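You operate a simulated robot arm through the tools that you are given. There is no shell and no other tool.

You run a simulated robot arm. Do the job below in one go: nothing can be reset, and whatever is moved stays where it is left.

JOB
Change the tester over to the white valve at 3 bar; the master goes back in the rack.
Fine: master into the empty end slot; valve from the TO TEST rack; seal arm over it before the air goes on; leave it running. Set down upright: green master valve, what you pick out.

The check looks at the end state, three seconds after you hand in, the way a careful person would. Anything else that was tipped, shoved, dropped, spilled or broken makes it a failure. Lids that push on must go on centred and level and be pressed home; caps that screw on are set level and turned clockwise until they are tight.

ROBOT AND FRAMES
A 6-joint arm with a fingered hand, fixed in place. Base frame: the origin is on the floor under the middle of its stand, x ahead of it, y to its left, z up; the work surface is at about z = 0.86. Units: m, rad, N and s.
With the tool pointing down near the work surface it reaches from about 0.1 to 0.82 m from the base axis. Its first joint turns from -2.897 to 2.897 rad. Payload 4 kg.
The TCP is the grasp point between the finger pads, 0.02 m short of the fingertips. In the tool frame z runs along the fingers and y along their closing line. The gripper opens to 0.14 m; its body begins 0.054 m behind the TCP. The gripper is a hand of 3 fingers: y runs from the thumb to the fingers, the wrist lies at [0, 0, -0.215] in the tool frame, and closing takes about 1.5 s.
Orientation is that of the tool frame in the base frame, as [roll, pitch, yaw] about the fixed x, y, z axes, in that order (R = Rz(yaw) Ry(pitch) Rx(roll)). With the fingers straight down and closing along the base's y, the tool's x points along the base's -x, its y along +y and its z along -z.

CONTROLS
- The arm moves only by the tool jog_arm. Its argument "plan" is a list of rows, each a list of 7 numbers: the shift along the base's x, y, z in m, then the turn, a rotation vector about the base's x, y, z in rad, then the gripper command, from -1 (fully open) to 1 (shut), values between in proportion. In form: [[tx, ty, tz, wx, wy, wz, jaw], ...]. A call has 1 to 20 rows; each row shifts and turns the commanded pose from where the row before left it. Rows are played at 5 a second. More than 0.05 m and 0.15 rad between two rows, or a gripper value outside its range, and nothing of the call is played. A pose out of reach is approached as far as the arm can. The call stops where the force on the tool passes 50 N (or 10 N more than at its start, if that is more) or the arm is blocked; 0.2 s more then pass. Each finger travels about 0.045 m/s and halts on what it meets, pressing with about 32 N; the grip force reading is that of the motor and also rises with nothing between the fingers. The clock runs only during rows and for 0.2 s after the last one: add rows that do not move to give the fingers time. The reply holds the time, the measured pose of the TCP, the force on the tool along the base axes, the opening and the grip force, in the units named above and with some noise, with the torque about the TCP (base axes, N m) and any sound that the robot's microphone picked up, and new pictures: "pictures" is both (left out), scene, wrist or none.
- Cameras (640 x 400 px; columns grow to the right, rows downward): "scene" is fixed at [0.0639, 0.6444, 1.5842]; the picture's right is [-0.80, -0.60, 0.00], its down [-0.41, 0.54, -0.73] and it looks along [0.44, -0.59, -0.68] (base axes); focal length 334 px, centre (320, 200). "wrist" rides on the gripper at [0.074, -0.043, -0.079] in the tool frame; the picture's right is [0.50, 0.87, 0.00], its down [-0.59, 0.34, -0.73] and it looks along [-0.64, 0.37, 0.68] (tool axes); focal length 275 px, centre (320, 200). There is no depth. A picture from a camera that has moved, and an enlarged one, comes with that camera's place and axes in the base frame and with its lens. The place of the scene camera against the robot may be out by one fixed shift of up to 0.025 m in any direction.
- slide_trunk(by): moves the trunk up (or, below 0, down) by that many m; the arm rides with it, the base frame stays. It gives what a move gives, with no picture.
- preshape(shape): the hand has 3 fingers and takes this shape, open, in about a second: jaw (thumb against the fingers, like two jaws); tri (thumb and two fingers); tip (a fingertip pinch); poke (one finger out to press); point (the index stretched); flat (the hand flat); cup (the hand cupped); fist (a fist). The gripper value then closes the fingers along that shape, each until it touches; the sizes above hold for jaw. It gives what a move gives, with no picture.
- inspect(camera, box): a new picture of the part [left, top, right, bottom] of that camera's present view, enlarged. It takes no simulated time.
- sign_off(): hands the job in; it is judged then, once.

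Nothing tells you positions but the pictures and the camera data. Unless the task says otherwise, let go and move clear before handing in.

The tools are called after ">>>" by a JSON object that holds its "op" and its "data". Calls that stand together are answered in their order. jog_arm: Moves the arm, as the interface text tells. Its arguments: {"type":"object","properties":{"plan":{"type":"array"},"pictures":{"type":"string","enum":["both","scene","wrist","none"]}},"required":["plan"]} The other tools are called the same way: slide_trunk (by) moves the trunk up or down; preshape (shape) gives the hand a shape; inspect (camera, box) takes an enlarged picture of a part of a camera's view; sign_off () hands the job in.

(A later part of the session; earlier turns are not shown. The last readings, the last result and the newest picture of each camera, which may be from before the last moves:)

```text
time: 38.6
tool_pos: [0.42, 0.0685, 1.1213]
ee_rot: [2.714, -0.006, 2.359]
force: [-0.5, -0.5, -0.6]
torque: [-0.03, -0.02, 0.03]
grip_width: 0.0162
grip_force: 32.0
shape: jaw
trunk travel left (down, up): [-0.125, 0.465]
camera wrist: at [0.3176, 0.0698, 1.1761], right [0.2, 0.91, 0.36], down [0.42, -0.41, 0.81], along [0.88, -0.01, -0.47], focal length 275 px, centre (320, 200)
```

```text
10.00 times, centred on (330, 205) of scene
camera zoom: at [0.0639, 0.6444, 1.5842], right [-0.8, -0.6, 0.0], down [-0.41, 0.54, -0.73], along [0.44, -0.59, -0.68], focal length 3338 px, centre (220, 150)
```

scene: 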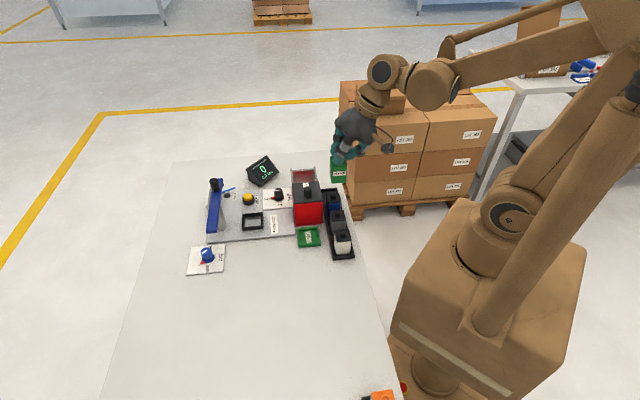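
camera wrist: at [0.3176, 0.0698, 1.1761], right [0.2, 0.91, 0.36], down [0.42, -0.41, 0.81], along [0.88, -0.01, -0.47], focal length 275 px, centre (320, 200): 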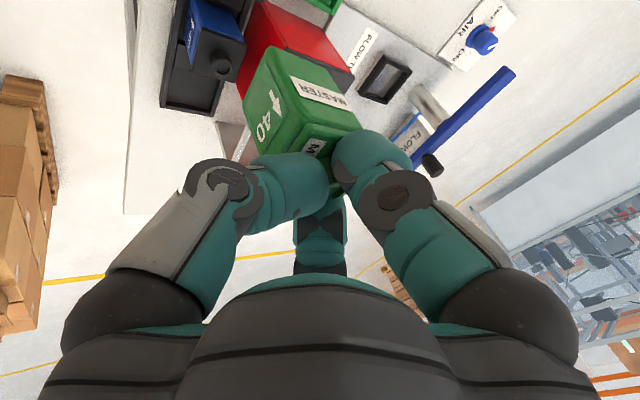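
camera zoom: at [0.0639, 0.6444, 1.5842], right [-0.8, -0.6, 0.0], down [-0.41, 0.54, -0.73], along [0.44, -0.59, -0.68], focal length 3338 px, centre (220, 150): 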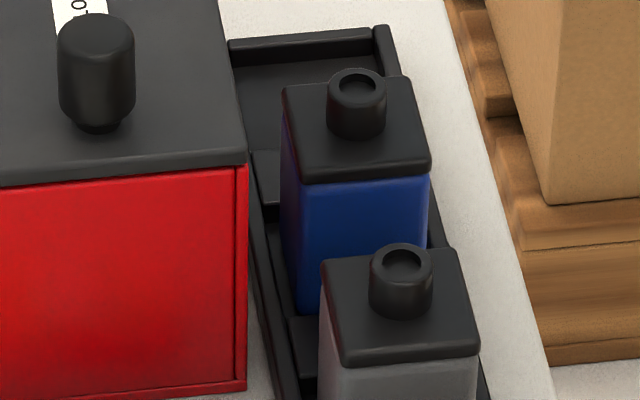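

The pocket is about 46 mm square with a low rim, centre near (0.513, −0.0145). I need the held valve's base precisely, so I'll zoom on it.

>>> {"op": "inspect", "data": {"camera": "wrist", "box": [220, 20, 380, 120]}}

>>> {"op": "inspect", "data": {"camera": "scene", "box": [320, 140, 360, 190]}}

```text
4.00 times, centred on (300, 70) of wrist
camera zoom: at [0.3176, 0.0698, 1.1761], right [0.2, 0.91, 0.36], down [0.42, -0.41, 0.81], along [0.88, -0.01, -0.47], focal length 1101 px, centre (400, 720)
```

zoom: 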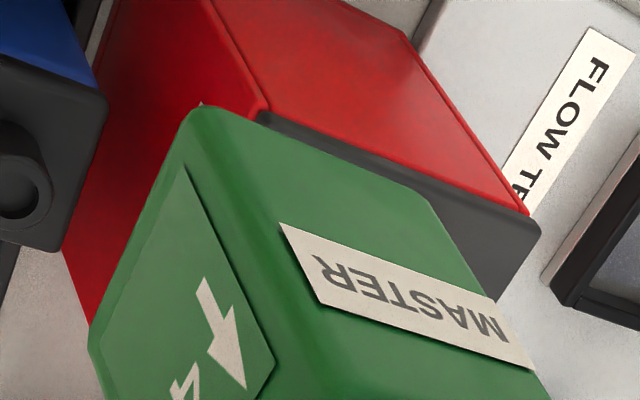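

```text
8.00 times, centred on (340, 165) of scene
camera zoom: at [0.0639, 0.6444, 1.5842], right [-0.8, -0.6, 0.0], down [-0.41, 0.54, -0.73], along [0.44, -0.59, -0.68], focal length 2670 px, centre (160, 480)
```

zoom: 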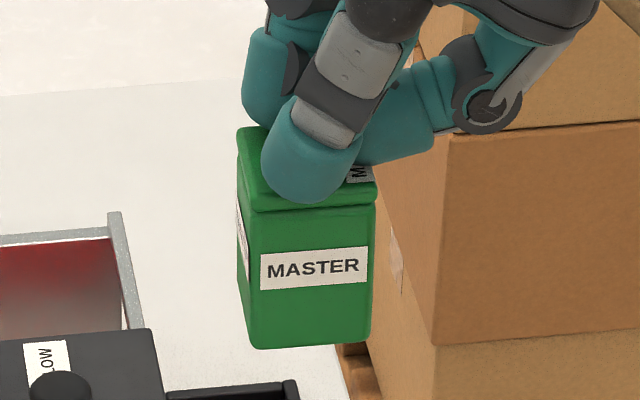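

The valve base is about 40 mm wide and its centre lies roughly (0.014, 0.009) m ahead of the TCP. I'll move above the empty slot and lower part-way to compare.

>>> {"op": "jog_arm", "data": {"plan": [[0.0263, -0.0307, 0, 0, 0, 0, 1], [0.0263, -0.0307, 0, 0, 0, 0, 1], [0.0264, -0.0306, 0, 0, 0, 0, 1], [0, 0, -0.03, 0, 0, 0, 1], [0, 0, -0.03, 0, 0, 0, 1], [0, 0, -0.03, 0, 0, 0, 1], [0, 0, -0.015, 0, 0, 0, 1], [0, 0, 0, 0, 0, 0, 1]]}}

>>> {"op": "inspect", "data": {"camera": "wrist", "box": [200, 0, 360, 120]}}

>>> {"op": "inspect", "data": {"camera": "scene", "box": [305, 160, 355, 230]}}

```text
time: 40.4
tool_pos: [0.4993, -0.0231, 1.0163]
ee_rot: [2.714, -0.006, 2.359]
force: [0.6, -0.4, -0.7]
torque: [0.01, 0.0, 0.01]
grip_width: 0.0163
grip_force: 32.2
shape: jaw
trunk travel left (down, up): [-0.125, 0.465]
camera wrist: at [0.3971, -0.023, 1.0697], right [0.2, 0.91, 0.36], down [0.42, -0.41, 0.81], along [0.88, -0.01, -0.47], focal length 275 px, centre (320, 200)
```

scene: 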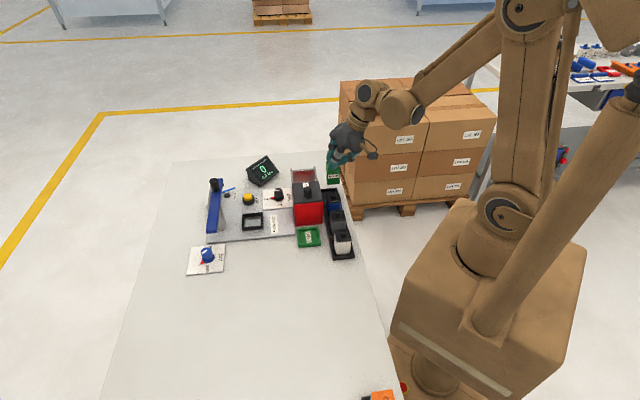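
wrist: 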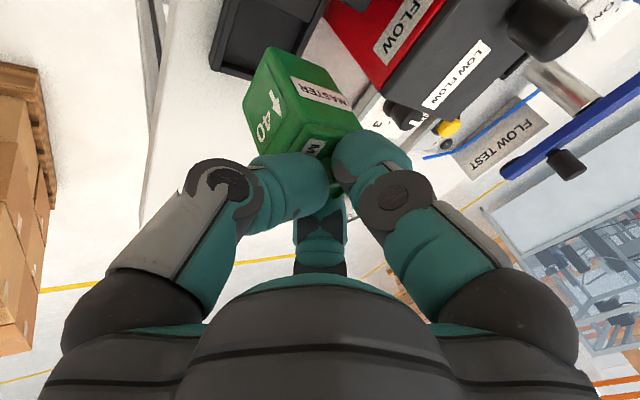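

```text
3.33 times, centred on (280, 60) of wrist
camera zoom: at [0.3971, -0.023, 1.0697], right [0.2, 0.91, 0.36], down [0.42, -0.41, 0.81], along [0.88, -0.01, -0.47], focal length 918 px, centre (453, 667)
```

zoom: 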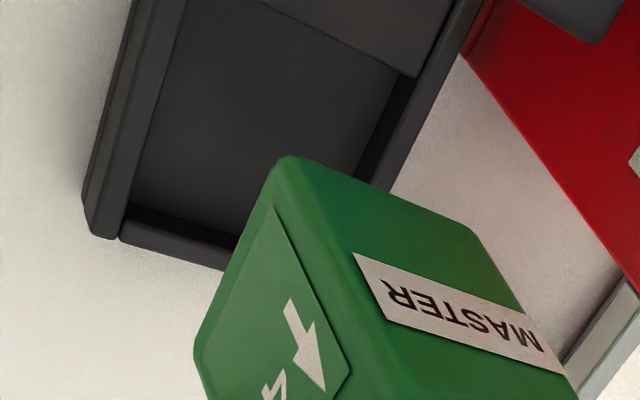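

```text
5.71 times, centred on (330, 195) of scene
camera zoom: at [0.0639, 0.6444, 1.5842], right [-0.8, -0.6, 0.0], down [-0.41, 0.54, -0.73], along [0.44, -0.59, -0.68], focal length 1907 px, centre (263, 229)
```

zoom: 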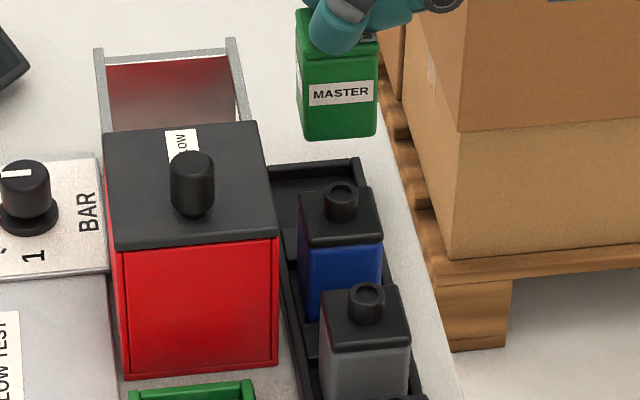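

The pocket is clearly visible now. The valve needs a small shift of about +3 mm in x; I'll apply it and lower to just above the rim.

>>> {"op": "jog_arm", "data": {"plan": [[0.0025, 0, -0.015, 0, 0, 0, 1], [0, 0, -0.015, 0, 0, 0, 1], [0, 0, -0.008, 0, 0, 0, 1], [0, 0, 0, 0, 0, 0, 1]]}}

>>> {"op": "inspect", "data": {"camera": "wrist", "box": [200, 0, 360, 120]}}

>>> {"op": "inspect", "data": {"camera": "scene", "box": [305, 160, 355, 230]}}

```text
time: 41.4
tool_pos: [0.501, -0.0231, 0.9766]
ee_rot: [2.714, -0.005, 2.36]
force: [0.0, 0.0, -0.7]
torque: [0.01, 0.01, 0.0]
grip_width: 0.0161
grip_force: 32.2
shape: jaw
trunk travel left (down, up): [-0.125, 0.465]
camera wrist: at [0.3982, -0.0228, 1.0315], right [0.2, 0.91, 0.36], down [0.42, -0.41, 0.81], along [0.88, -0.01, -0.47], focal length 275 px, centre (320, 200)
```

scene: 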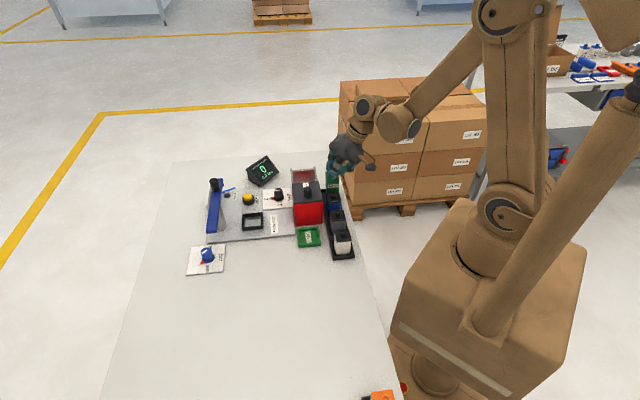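
wrist: 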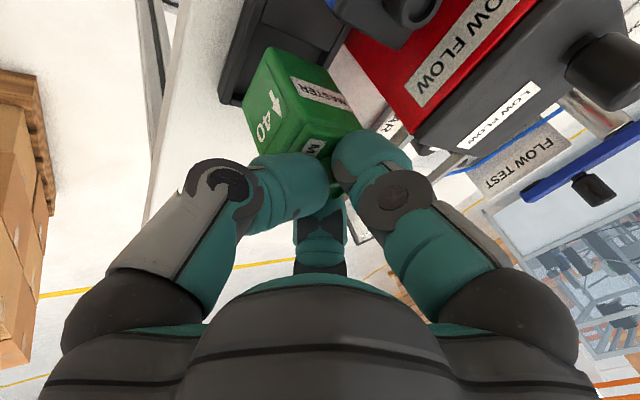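

```text
3.33 times, centred on (280, 60) of wrist
camera zoom: at [0.3982, -0.0228, 1.0315], right [0.2, 0.91, 0.36], down [0.42, -0.41, 0.81], along [0.88, -0.01, -0.47], focal length 918 px, centre (453, 667)
```

zoom: 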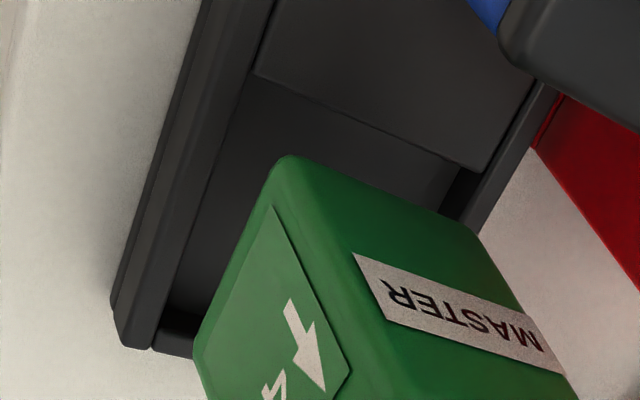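

```text
5.71 times, centred on (330, 195) of scene
camera zoom: at [0.0639, 0.6444, 1.5842], right [-0.8, -0.6, 0.0], down [-0.41, 0.54, -0.73], along [0.44, -0.59, -0.68], focal length 1907 px, centre (263, 229)
```

zoom: 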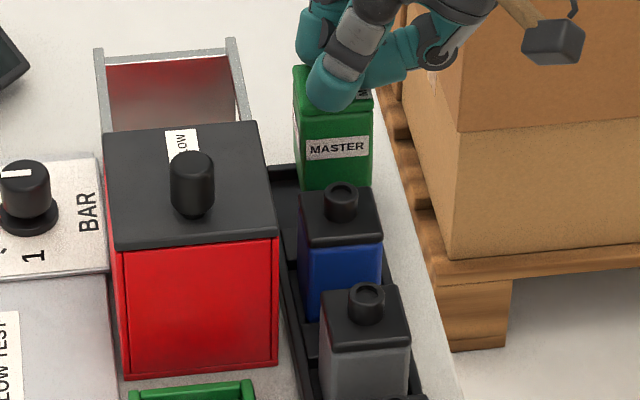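

>>> {"op": "inspect", "data": {"camera": "scene", "box": [318, 165, 348, 215]}}

>>> {"op": "inspect", "data": {"camera": "scene", "box": [318, 205, 358, 265]}}

```text
8.00 times, centred on (333, 190) of scene
camera zoom: at [0.0639, 0.6444, 1.5842], right [-0.8, -0.6, 0.0], down [-0.41, 0.54, -0.73], along [0.44, -0.59, -0.68], focal length 2670 px, centre (216, 280)
```

zoom: 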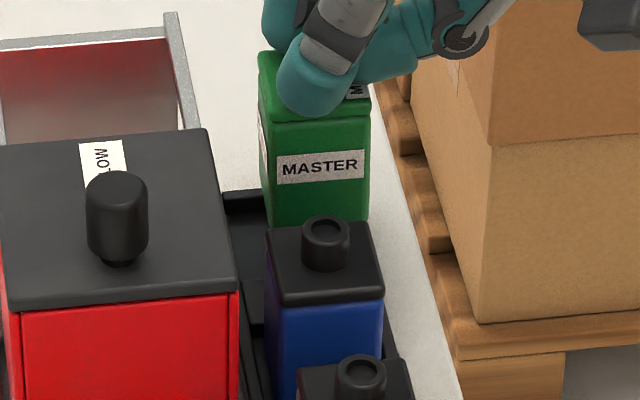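

```text
6.67 times, centred on (338, 235) of scene
camera zoom: at [0.0639, 0.6444, 1.5842], right [-0.8, -0.6, 0.0], down [-0.41, 0.54, -0.73], along [0.44, -0.59, -0.68], focal length 2225 px, centre (200, -33)
```

zoom: 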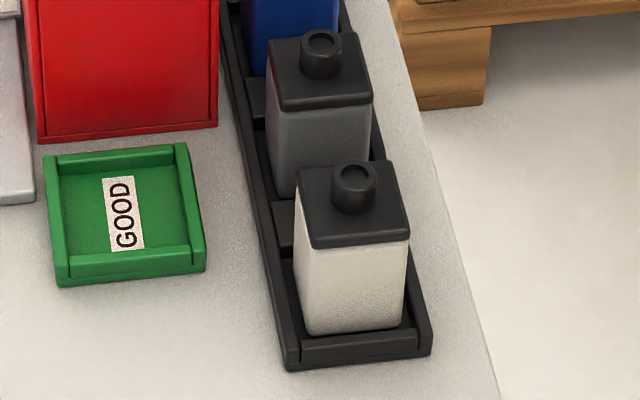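

Both cameras agree the valve needs to go slightly further toward the back of the pocket. I'll shift about 4 mm forward and 2.5 mm outward, lower a bit more, and recheck.

>>> {"op": "jog_arm", "data": {"plan": [[0.0046, 0.0011, 0, 0, 0, 0, 1], [0, 0, -0.006, 0, 0, 0, 1], [0, 0, 0, 0, 0, 0, 1]]}}

>>> {"op": "inspect", "data": {"camera": "wrist", "box": [210, 0, 350, 120]}}

>>> {"op": "inspect", "data": {"camera": "scene", "box": [318, 165, 348, 215]}}

```text
time: 42.2
tool_pos: [0.5057, -0.0221, 0.9708]
ee_rot: [2.714, -0.003, 2.358]
force: [0.4, -0.4, -0.1]
torque: [-0.05, 0.04, 0.02]
grip_width: 0.0158
grip_force: 32.1
shape: jaw
trunk travel left (down, up): [-0.125, 0.465]
camera wrist: at [0.403, -0.0216, 1.0255], right [0.2, 0.91, 0.36], down [0.42, -0.41, 0.81], along [0.88, -0.01, -0.47], focal length 275 px, centre (320, 200)
```

scene: 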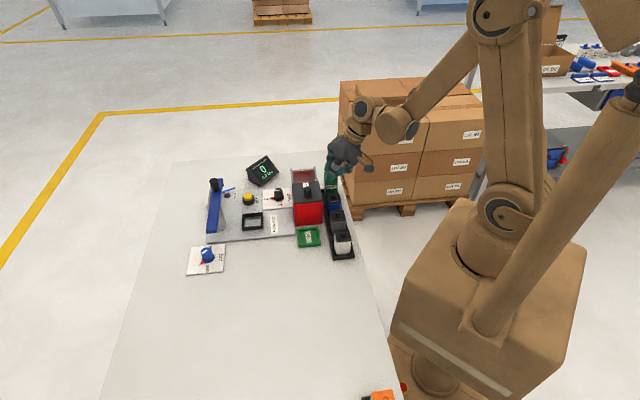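
wrist: 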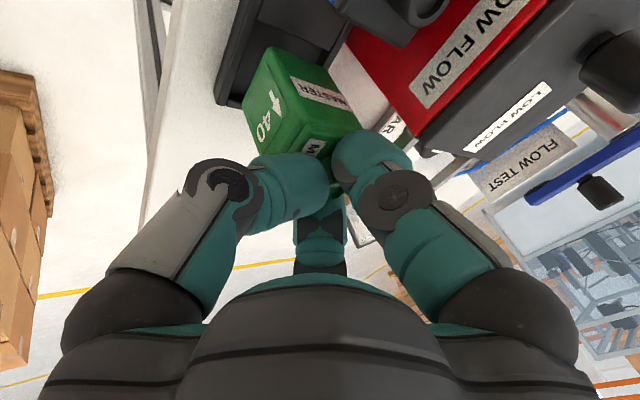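

```text
3.33 times, centred on (280, 60) of wrist
camera zoom: at [0.403, -0.0216, 1.0255], right [0.2, 0.91, 0.36], down [0.42, -0.41, 0.81], along [0.88, -0.01, -0.47], focal length 918 px, centre (453, 667)
```

zoom: 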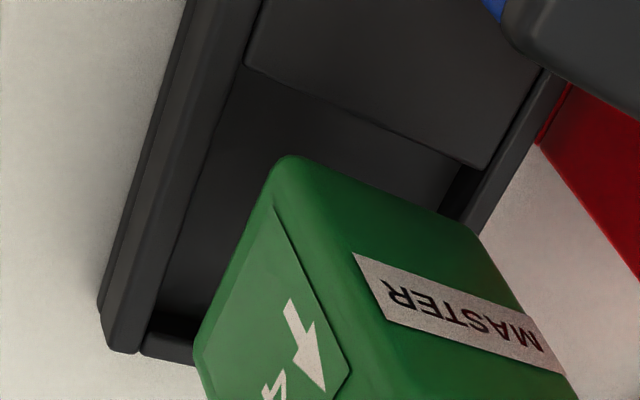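

```text
8.00 times, centred on (333, 190) of scene
camera zoom: at [0.0639, 0.6444, 1.5842], right [-0.8, -0.6, 0.0], down [-0.41, 0.54, -0.73], along [0.44, -0.59, -0.68], focal length 2670 px, centre (216, 280)
```

zoom: 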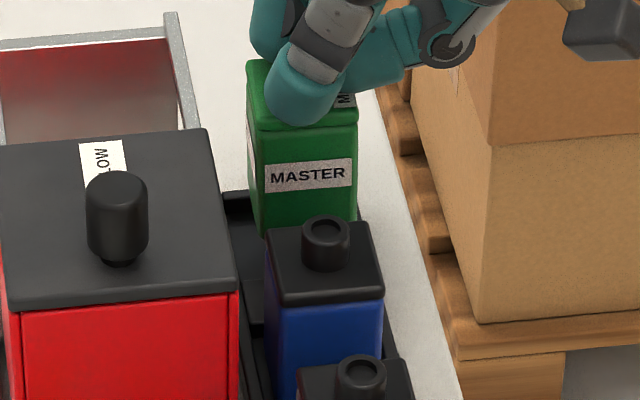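

Both cameras now agree the valve is over the pocket centre. Lowering in small steps with an eye on force.

>>> {"op": "jog_arm", "data": {"plan": [[0, 0, -0.004, 0, 0, 0, 1], [0, 0, -0.004, 0, 0, 0, 1], [0, 0, -0.004, 0, 0, 0, 1], [0, 0, 0, 0, 0, 0, 1]]}}

>>> {"op": "inspect", "data": {"camera": "wrist", "box": [210, 0, 350, 120]}}

>>> {"op": "inspect", "data": {"camera": "scene", "box": [318, 165, 348, 215]}}

```text
time: 43.2
tool_pos: [0.5074, -0.0216, 0.9582]
ee_rot: [2.715, -0.006, 2.359]
force: [0.1, 0.6, -0.5]
torque: [-0.02, 0.0, -0.01]
grip_width: 0.0159
grip_force: 31.7
shape: jaw
trunk travel left (down, up): [-0.125, 0.465]
camera wrist: at [0.4039, -0.0216, 1.0125], right [0.2, 0.91, 0.36], down [0.42, -0.41, 0.81], along [0.88, -0.01, -0.47], focal length 275 px, centre (320, 200)
```

scene: 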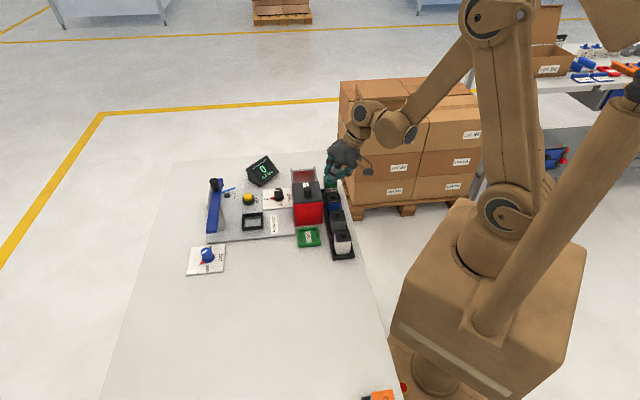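
wrist: 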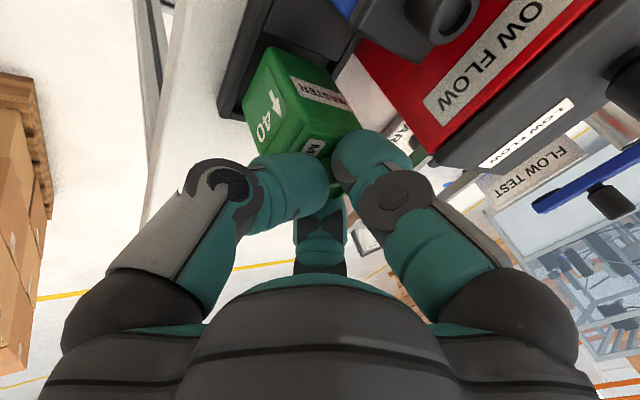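

```text
3.33 times, centred on (280, 60) of wrist
camera zoom: at [0.4039, -0.0216, 1.0125], right [0.2, 0.91, 0.36], down [0.42, -0.41, 0.81], along [0.88, -0.01, -0.47], focal length 918 px, centre (453, 667)
```

zoom: 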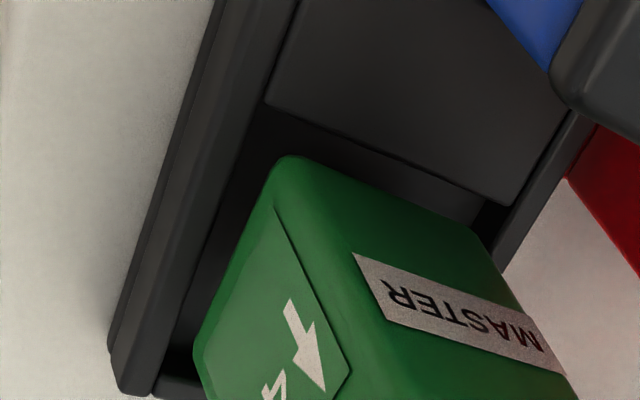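

```text
8.00 times, centred on (333, 190) of scene
camera zoom: at [0.0639, 0.6444, 1.5842], right [-0.8, -0.6, 0.0], down [-0.41, 0.54, -0.73], along [0.44, -0.59, -0.68], focal length 2670 px, centre (216, 280)
```

zoom: 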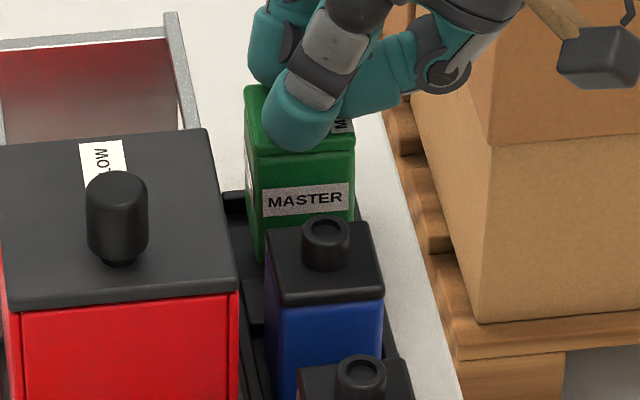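

Still free. Continuing down until it touches the floor of the pocket.

>>> {"op": "jog_arm", "data": {"plan": [[0, 0, -0.003, 0, 0, 0, 1], [0, 0, -0.002, 0, 0, 0, 1], [0, 0, -0.002, 0, 0, 0, 1], [0, 0, 0, 0, 0, 0, 1]], "pictures": "none"}}

>>> {"op": "inspect", "data": {"camera": "scene", "box": [318, 165, 348, 215]}}

>>> {"op": "inspect", "data": {"camera": "wrist", "box": [210, 0, 350, 120]}}

```text
time: 44.2
tool_pos: [0.5079, -0.0217, 0.9529]
ee_rot: [2.715, -0.007, 2.359]
force: [0.3, 0.1, -1.6]
torque: [0.01, 0.0, 0.0]
grip_width: 0.0164
grip_force: 31.8
shape: jaw
trunk travel left (down, up): [-0.125, 0.465]
```

```text
8.00 times, centred on (333, 190) of scene
camera zoom: at [0.0639, 0.6444, 1.5842], right [-0.8, -0.6, 0.0], down [-0.41, 0.54, -0.73], along [0.44, -0.59, -0.68], focal length 2670 px, centre (216, 280)
```

zoom: 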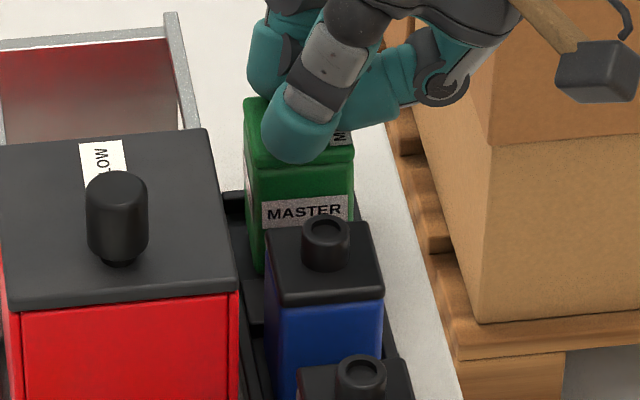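

```text
3.33 times, centred on (280, 60) of wrist
camera zoom: at [0.404, -0.0213, 1.0064], right [0.2, 0.91, 0.36], down [0.42, -0.41, 0.81], along [0.88, -0.01, -0.47], focal length 918 px, centre (453, 667)
```

zoom: 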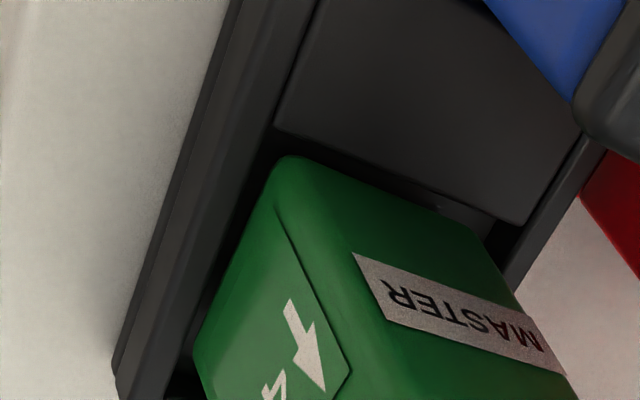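

>>> {"op": "jog_arm", "data": {"plan": [[0, 0, -0.002, 0, 0, 0, 1], [0, 0, -0.0015, 0, 0, 0, 1], [0, 0, 0, 0, 0, 0, 1]], "pictures": "none"}}

>>> {"op": "inspect", "data": {"camera": "wrist", "box": [210, 0, 350, 120]}}

```text
time: 45.0
tool_pos: [0.5063, -0.0207, 0.9487]
ee_rot: [2.714, -0.006, 2.36]
force: [0.5, -0.1, -0.9]
torque: [0.0, 0.02, 0.01]
grip_width: 0.0162
grip_force: 32.2
shape: jaw
trunk travel left (down, up): [-0.125, 0.465]
```

```text
3.33 times, centred on (280, 60) of wrist
camera zoom: at [0.4039, -0.0209, 1.0031], right [0.2, 0.91, 0.36], down [0.42, -0.41, 0.81], along [0.88, -0.01, -0.47], focal length 918 px, centre (453, 667)
```

zoom: 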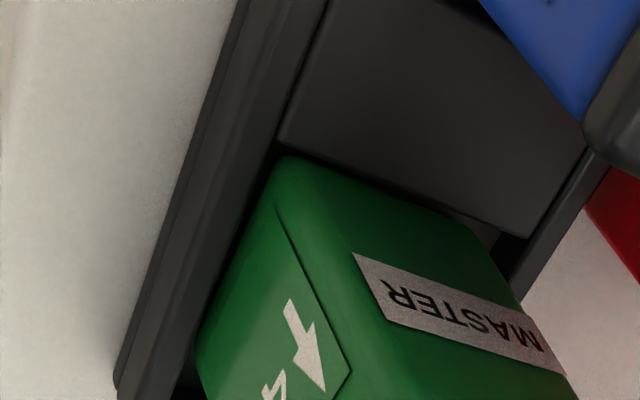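

>>> {"op": "jog_arm", "data": {"plan": [[0, 0, -0.002, 0, 0, 0, 1], [0, 0, -0.0015, 0, 0, 0, 1], [0, 0, 0, 0, 0, 0, 1]], "pictures": "none"}}

>>> {"op": "inspect", "data": {"camera": "wrist", "box": [210, 0, 350, 120]}}

>>> {"op": "inspect", "data": {"camera": "scene", "box": [318, 165, 348, 215]}}

```text
time: 45.8
tool_pos: [0.5047, -0.0211, 0.9473]
ee_rot: [2.709, -0.002, 2.36]
force: [-1.1, -1.7, 38.1]
torque: [-0.04, -0.89, -0.15]
grip_width: 0.0161
grip_force: 31.7
shape: jaw
trunk travel left (down, up): [-0.125, 0.465]
```

```text
3.33 times, centred on (280, 60) of wrist
camera zoom: at [0.4021, -0.021, 1.0008], right [0.2, 0.91, 0.36], down [0.42, -0.42, 0.81], along [0.89, -0.01, -0.47], focal length 918 px, centre (453, 667)
```

zoom: 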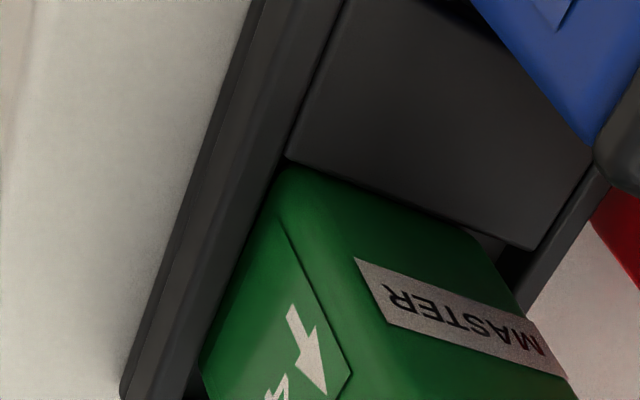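

```text
8.00 times, centred on (333, 190) of scene
camera zoom: at [0.0639, 0.6444, 1.5842], right [-0.8, -0.6, 0.0], down [-0.41, 0.54, -0.73], along [0.44, -0.59, -0.68], focal length 2670 px, centre (216, 280)
```

zoom: 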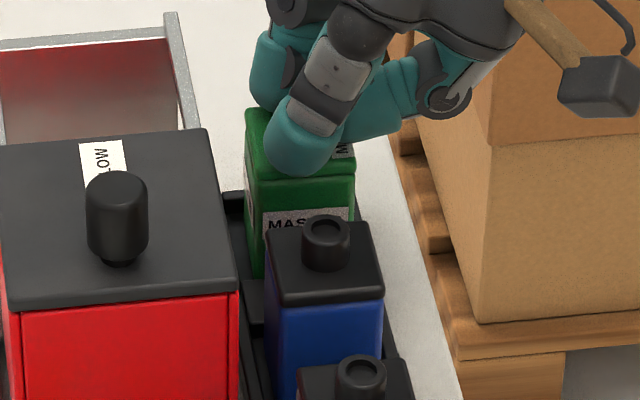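

Contact at 38 N with the base below the divider top — it's on the pocket floor. I'll ease off the pressure and open the fingers slightly.

>>> {"op": "jog_arm", "data": {"plan": [[0, 0, 0.0025, 0, 0, 0, 1], [0, 0, 0, 0, 0, 0, 1]], "pictures": "none"}}

>>> {"op": "jog_arm", "data": {"plan": [[0, 0, 0, 0, 0, 0, 0.85], [0, 0, 0, 0, 0, 0, 0.7], [0, 0, 0, 0, 0, 0, 0.55], [0, 0, 0, 0, 0, 0, 0.55]]}}

>>> {"op": "inspect", "data": {"camera": "scene", "box": [318, 165, 348, 215]}}

>>> {"op": "inspect", "data": {"camera": "wrist", "box": [200, 30, 400, 230]}}

```text
time: 46.4
tool_pos: [0.5066, -0.0218, 0.948]
ee_rot: [2.713, -0.005, 2.359]
force: [-1.4, 1.1, 0.6]
torque: [0.02, -0.04, 0.02]
grip_width: 0.0163
grip_force: 32.0
shape: jaw
trunk travel left (down, up): [-0.125, 0.465]
```

```text
time: 47.4
tool_pos: [0.5068, -0.0219, 0.9487]
ee_rot: [2.712, -0.005, 2.359]
force: [1.0, 0.2, 12.9]
torque: [-0.08, 0.06, 0.04]
grip_width: 0.0309
grip_force: 0.0
shape: jaw
trunk travel left (down, up): [-0.125, 0.465]
camera wrist: at [0.4037, -0.0211, 1.0027], right [0.2, 0.91, 0.36], down [0.42, -0.41, 0.81], along [0.88, -0.01, -0.47], focal length 275 px, centre (320, 200)
```

scene: 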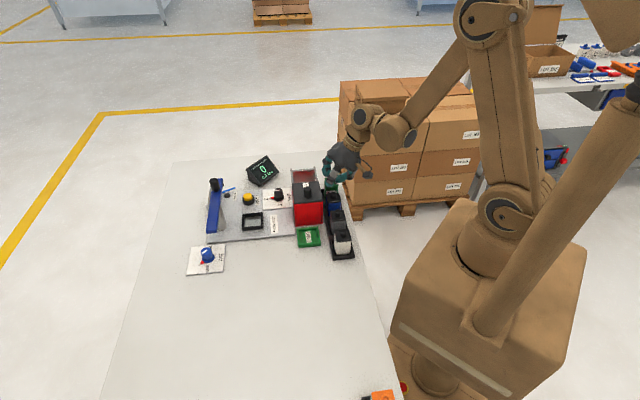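
wrist: 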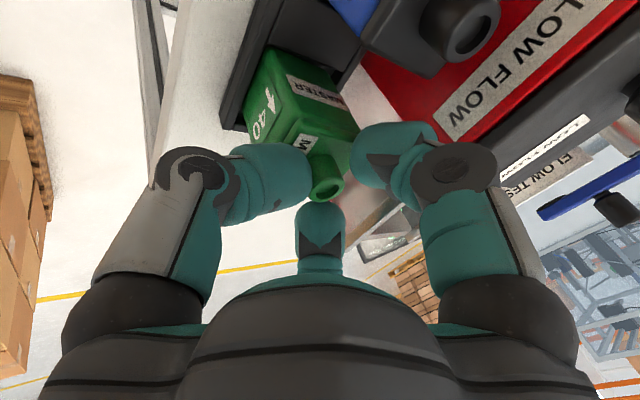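

```text
8.00 times, centred on (333, 190) of scene
camera zoom: at [0.0639, 0.6444, 1.5842], right [-0.8, -0.6, 0.0], down [-0.41, 0.54, -0.73], along [0.44, -0.59, -0.68], focal length 2670 px, centre (216, 280)
```

zoom: 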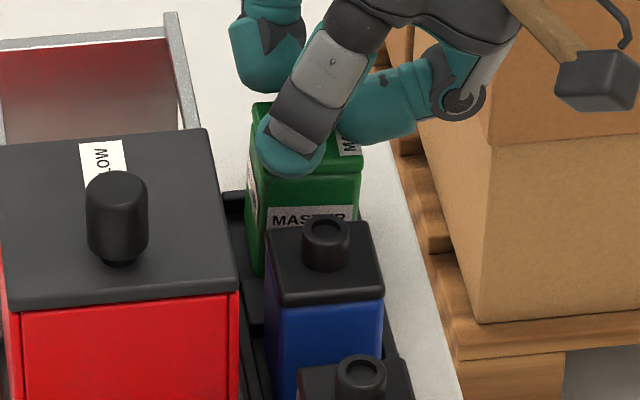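

```text
2.00 times, centred on (300, 130) of wrist
camera zoom: at [0.4037, -0.0211, 1.0027], right [0.2, 0.91, 0.36], down [0.42, -0.41, 0.81], along [0.88, -0.01, -0.47], focal length 551 px, centre (360, 340)
```

zoom: 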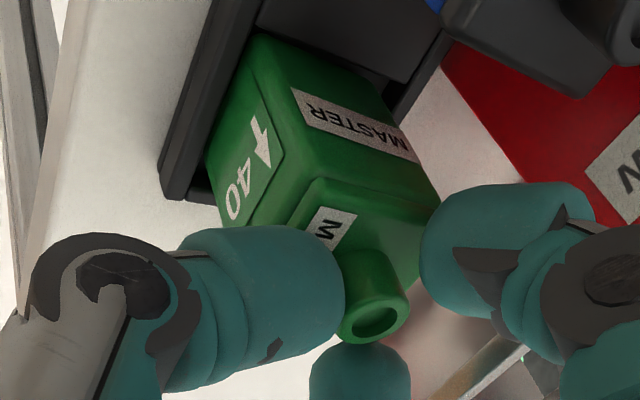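

The thumb (which opens slightly downward because of the hand tilt) is resting on the cap. I'll rise straight up while opening a little.

>>> {"op": "jog_arm", "data": {"plan": [[0, 0, 0.003, 0, 0, 0, 0.55], [0, 0, 0.004, 0, 0, 0, 0.5], [0, 0, 0.006, 0, 0, 0, 0.45], [0, 0, 0.01, 0, 0, 0, 0.4], [0, 0, 0.015, 0, 0, 0, 0.35], [0, 0, 0.02, 0, 0, 0, 0.3], [0, 0, 0.02, 0, 0, 0, 0.3]]}}

>>> {"op": "inspect", "data": {"camera": "scene", "box": [310, 165, 350, 225]}}

>>> {"op": "inspect", "data": {"camera": "wrist", "box": [200, 0, 400, 180]}}

```text
time: 49.0
tool_pos: [0.5076, -0.0208, 1.0273]
ee_rot: [2.713, -0.004, 2.361]
force: [0.4, 0.1, 0.0]
torque: [-0.03, 0.01, -0.04]
grip_width: 0.0484
grip_force: 0.0
shape: jaw
trunk travel left (down, up): [-0.125, 0.465]
camera wrist: at [0.4045, -0.0207, 1.0812], right [0.2, 0.91, 0.36], down [0.42, -0.41, 0.81], along [0.88, -0.01, -0.47], focal length 275 px, centre (320, 200)
```

scene: 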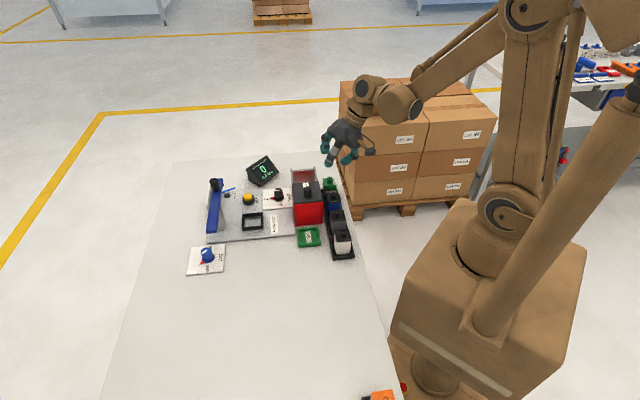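
wrist: 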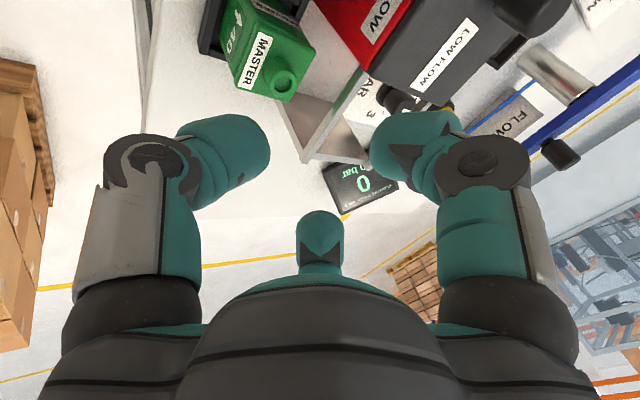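

```text
6.67 times, centred on (330, 195) of scene
camera zoom: at [0.0639, 0.6444, 1.5842], right [-0.8, -0.6, 0.0], down [-0.41, 0.54, -0.73], along [0.44, -0.59, -0.68], focal length 2225 px, centre (253, 233)
```

zoom: 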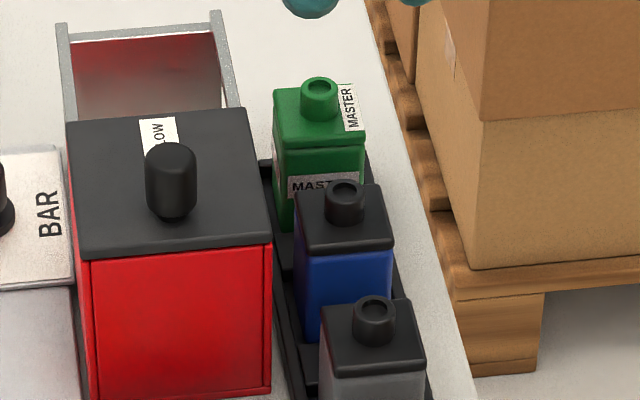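

```text
2.22 times, centred on (300, 90) of wrist
camera zoom: at [0.4045, -0.0207, 1.0812], right [0.2, 0.91, 0.36], down [0.42, -0.41, 0.81], along [0.88, -0.01, -0.47], focal length 612 px, centre (364, 444)
```

zoom: 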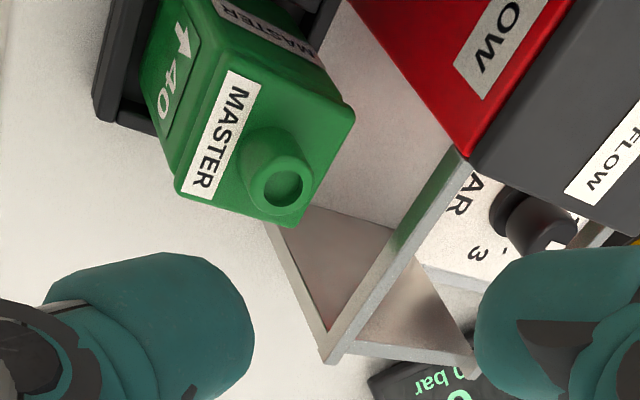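

The master stands in the end slot with its stem at the slot centre. I'll check closely that it's seated square and flat.

>>> {"op": "inspect", "data": {"camera": "scene", "box": [322, 170, 346, 205]}}

>>> {"op": "inspect", "data": {"camera": "wrist", "box": [200, 0, 330, 110]}}

```text
11.43 times, centred on (334, 188) of scene
camera zoom: at [0.0639, 0.6444, 1.5842], right [-0.8, -0.6, 0.0], down [-0.41, 0.54, -0.73], along [0.44, -0.59, -0.68], focal length 3815 px, centre (160, 343)
```

zoom: 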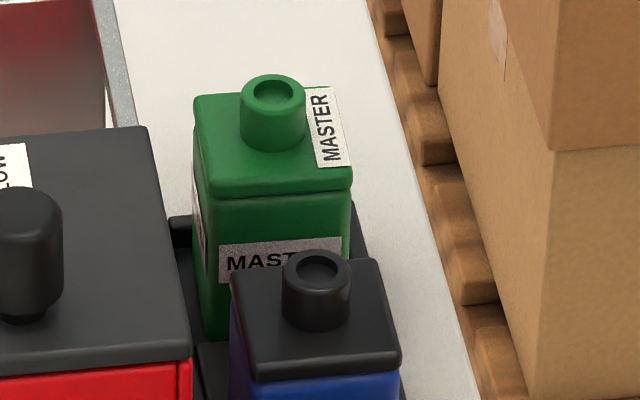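

```text
3.64 times, centred on (265, 55) of wrist
camera zoom: at [0.4045, -0.0207, 1.0812], right [0.2, 0.91, 0.36], down [0.42, -0.41, 0.81], along [0.88, -0.01, -0.47], focal length 1001 px, centre (520, 727)
```

zoom: 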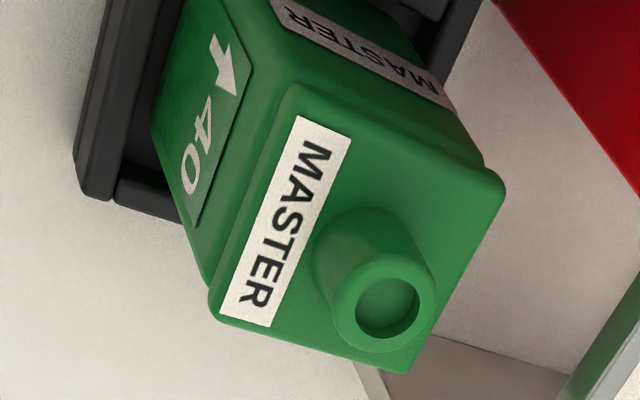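

The master is seated square and upright in the end slot. Next is the white valve: I'll level the hand and move over it.

>>> {"op": "jog_arm", "data": {"plan": [[0, 0, 0.03, 0, 0, 0, 0.3], [-0.01, 0, 0.02, -0.1027, 0.1027, 0, 0.3], [-0.02, 0.02, 0, -0.1027, 0.1027, 0, 0.3], [-0.0236, 0.0292, 0, -0.1027, 0.1027, 0, 0.3], [-0.0236, 0.0292, 0, 0, 0, 0, 0.2], [-0.0236, 0.0292, 0, 0, 0, 0, 0.15], [-0.0236, 0.0292, 0, 0, 0, 0, 0.15], [-0.0236, 0.0292, 0, 0, 0, 0, 0.15], [0, 0, -0.03, 0, 0, 0, 0.15], [0, 0, 0, 0, 0, 0, 0.15]]}}

>>> {"op": "inspect", "data": {"camera": "wrist", "box": [220, 20, 420, 220]}}

```text
time: 51.2
tool_pos: [0.3582, 0.1442, 1.0435]
ee_rot: [-3.134, -0.007, 2.357]
force: [-0.5, 0.1, 0.2]
torque: [0.0, 0.01, 0.03]
grip_width: 0.0592
grip_force: 0.1
shape: jaw
trunk travel left (down, up): [-0.125, 0.465]
camera wrist: at [0.2764, 0.1659, 1.1233], right [0.26, 0.97, 0.0], down [0.66, -0.17, 0.73], along [0.7, -0.19, -0.69], focal length 275 px, centre (320, 200)
```

scene: 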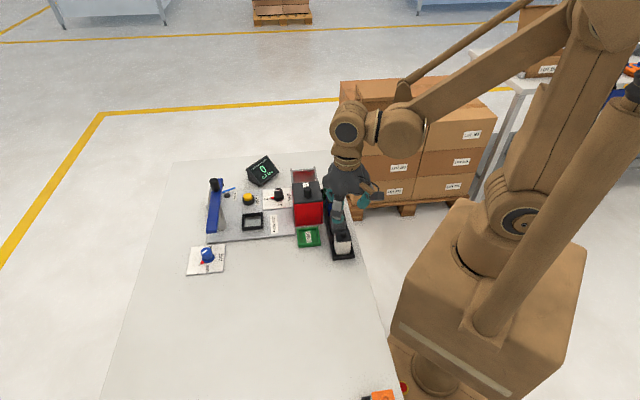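
wrist: 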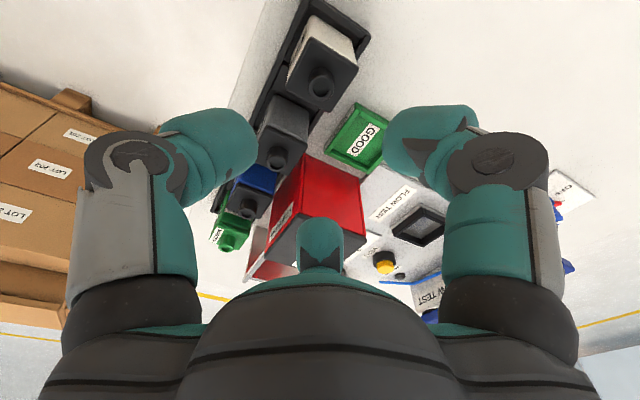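

```text
2.00 times, centred on (320, 120) of wrist
camera zoom: at [0.2764, 0.1659, 1.1233], right [0.26, 0.97, 0.0], down [0.66, -0.17, 0.73], along [0.7, -0.19, -0.69], focal length 551 px, centre (320, 360)
```

zoom: 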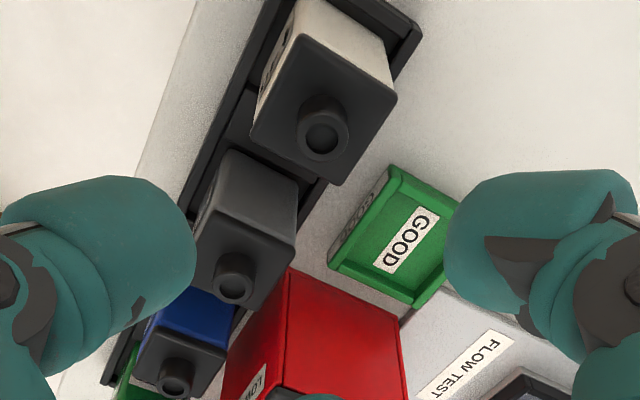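

The white stem is almost under the TCP. I'll descend part way and refine.

>>> {"op": "jog_arm", "data": {"plan": [[-0.0008, 0.0012, -0.03, 0, 0, 0, 0.15], [0, 0, -0.025, 0, 0, 0, 0.15], [0, 0, -0.015, 0, 0, 0, 0.15], [0, 0, 0, 0, 0, 0, 0.15]], "pictures": "none"}}

>>> {"op": "inspect", "data": {"camera": "wrist", "box": [220, 80, 420, 280]}}

>>> {"op": "inspect", "data": {"camera": "scene", "box": [310, 200, 380, 270]}}

```text
time: 52.2
tool_pos: [0.3582, 0.1467, 0.974]
ee_rot: [-3.135, -0.007, 2.358]
force: [-0.1, -0.1, 0.4]
torque: [0.0, 0.01, 0.0]
grip_width: 0.0594
grip_force: 0.0
shape: jaw
trunk travel left (down, up): [-0.125, 0.465]
```

```text
2.00 times, centred on (320, 180) of wrist
camera zoom: at [0.2764, 0.1678, 1.0538], right [0.26, 0.97, 0.0], down [0.66, -0.17, 0.73], along [0.7, -0.19, -0.69], focal length 551 px, centre (320, 240)
```

zoom: 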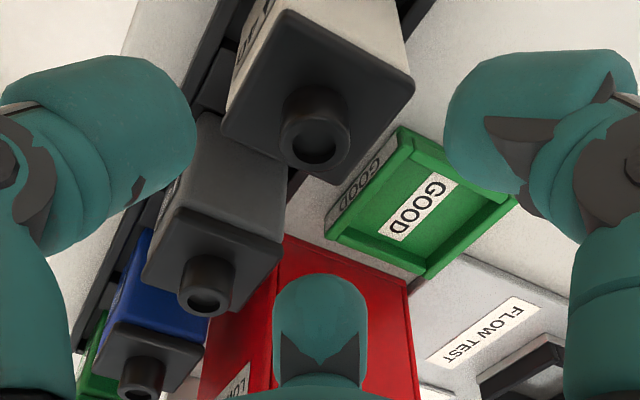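

```text
5.71 times, centred on (345, 235) of scene
camera zoom: at [0.0639, 0.6444, 1.5842], right [-0.8, -0.6, 0.0], down [-0.41, 0.54, -0.73], along [0.44, -0.59, -0.68], focal length 1907 px, centre (177, 0)
```

zoom: 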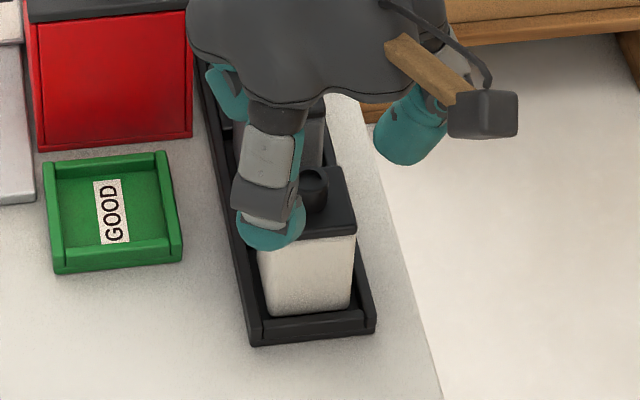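

>>> {"op": "jog_arm", "data": {"plan": [[0.0003, -0.001, -0.012, 0, 0, 0, 0.3], [0, 0, -0.0115, 0, 0, 0, 0.4], [0, 0, 0, 0, 0, 0, 0.6], [0, 0, 0, 0, 0, 0, 0.6]], "pictures": "none"}}

>>> {"op": "inspect", "data": {"camera": "wrist", "box": [220, 80, 420, 280]}}

>>> {"op": "inspect", "data": {"camera": "scene", "box": [310, 200, 380, 270]}}

```text
time: 53.2
tool_pos: [0.3584, 0.1459, 0.9514]
ee_rot: [-3.135, -0.007, 2.358]
force: [-0.1, 0.3, -0.3]
torque: [0.0, -0.01, -0.01]
grip_width: 0.0285
grip_force: 0.1
shape: jaw
trunk travel left (down, up): [-0.125, 0.465]
```

```text
2.00 times, centred on (320, 180) of wrist
camera zoom: at [0.2766, 0.1664, 1.031], right [0.26, 0.97, 0.0], down [0.66, -0.17, 0.73], along [0.7, -0.19, -0.69], focal length 551 px, centre (320, 240)
```

zoom: 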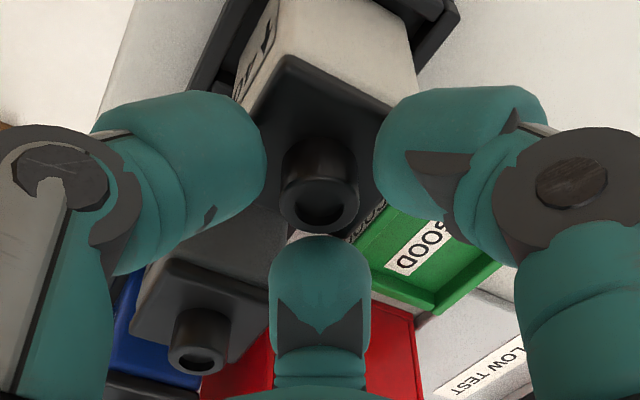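

```text
5.71 times, centred on (345, 235) of scene
camera zoom: at [0.0639, 0.6444, 1.5842], right [-0.8, -0.6, 0.0], down [-0.41, 0.54, -0.73], along [0.44, -0.59, -0.68], focal length 1907 px, centre (177, 0)
```

zoom: 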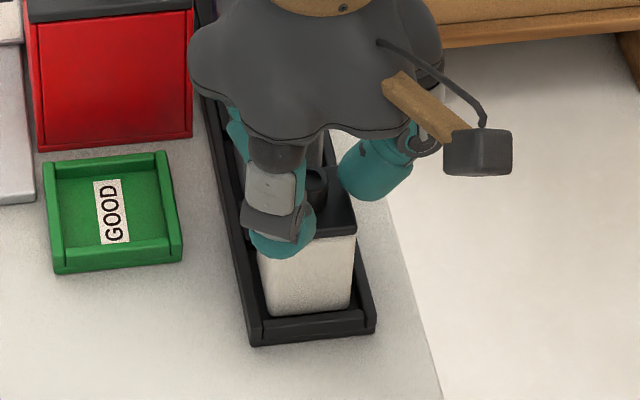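

Well centred, with the tips about 8 mm below the stem top. Closing.

>>> {"op": "jog_arm", "data": {"plan": [[0, 0, 0, 0, 0, 0, 0.8], [0, 0, 0, 0, 0, 0, 1], [0, 0, 0, 0, 0, 0, 1], [0, 0, 0, 0, 0, 0, 1], [0, 0, 0, 0, 0, 0, 1]], "pictures": "none"}}

>>> {"op": "inspect", "data": {"camera": "wrist", "box": [220, 80, 420, 280]}}

>>> {"op": "inspect", "data": {"camera": "scene", "box": [310, 200, 380, 270]}}

```text
time: 54.4
tool_pos: [0.3584, 0.1449, 0.9508]
ee_rot: [-3.136, -0.005, 2.358]
force: [0.9, 1.4, 2.5]
torque: [0.19, 0.03, 0.01]
grip_width: 0.0166
grip_force: 32.0
shape: jaw
trunk travel left (down, up): [-0.125, 0.465]
```

```text
2.00 times, centred on (320, 180) of wrist
camera zoom: at [0.2765, 0.1665, 1.0311], right [0.26, 0.97, 0.0], down [0.66, -0.17, 0.73], along [0.7, -0.19, -0.69], focal length 551 px, centre (320, 240)
```

zoom: 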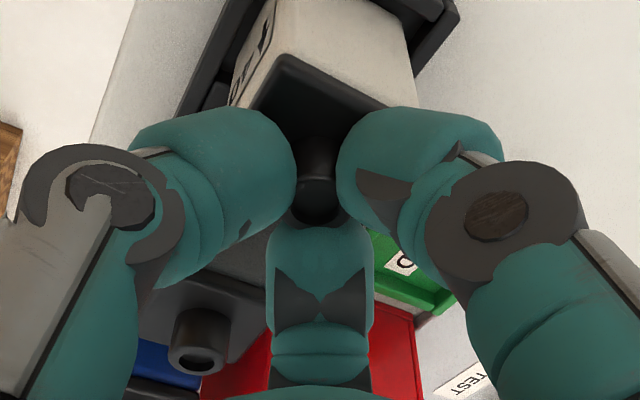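

```text
5.71 times, centred on (345, 235) of scene
camera zoom: at [0.0639, 0.6444, 1.5842], right [-0.8, -0.6, 0.0], down [-0.41, 0.54, -0.73], along [0.44, -0.59, -0.68], focal length 1907 px, centre (177, 0)
```

zoom: 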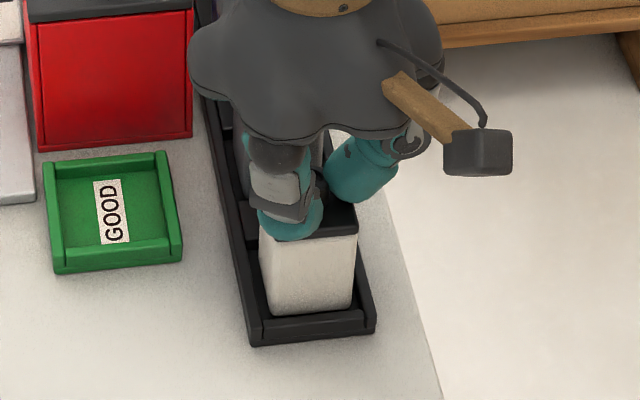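

A clean grip with almost no vertical force. I'll lift 5 mm and check for tilt.

>>> {"op": "jog_arm", "data": {"plan": [[0, 0, 0.002, 0, 0, 0, 1], [0, 0, 0.003, 0, 0, 0, 1], [0, 0, 0, 0, 0, 0, 1]], "pictures": "none"}}

>>> {"op": "inspect", "data": {"camera": "scene", "box": [310, 200, 380, 270]}}

>>> {"op": "inspect", "data": {"camera": "wrist", "box": [220, 20, 420, 220]}}

```text
time: 55.2
tool_pos: [0.3586, 0.1446, 0.9571]
ee_rot: [-3.134, -0.007, 2.357]
force: [-0.6, -0.1, -1.3]
torque: [-0.02, -0.03, -0.04]
grip_width: 0.0166
grip_force: 31.5
shape: jaw
trunk travel left (down, up): [-0.125, 0.465]
```

```text
5.71 times, centred on (345, 235) of scene
camera zoom: at [0.0639, 0.6444, 1.5842], right [-0.8, -0.6, 0.0], down [-0.41, 0.54, -0.73], along [0.44, -0.59, -0.68], focal length 1907 px, centre (177, 0)
```

zoom: 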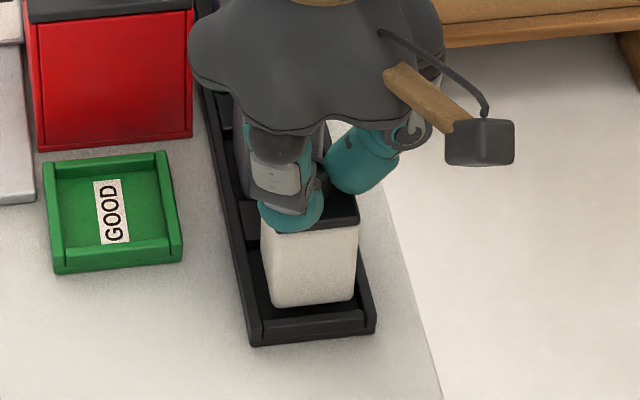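

```text
2.00 times, centred on (320, 120) of wrist
camera zoom: at [0.2766, 0.1662, 1.0365], right [0.26, 0.97, 0.0], down [0.66, -0.17, 0.73], along [0.7, -0.19, -0.69], focal length 551 px, centre (320, 360)
```

zoom: 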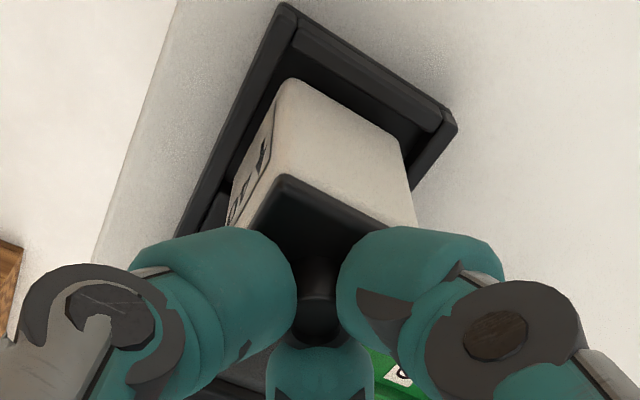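

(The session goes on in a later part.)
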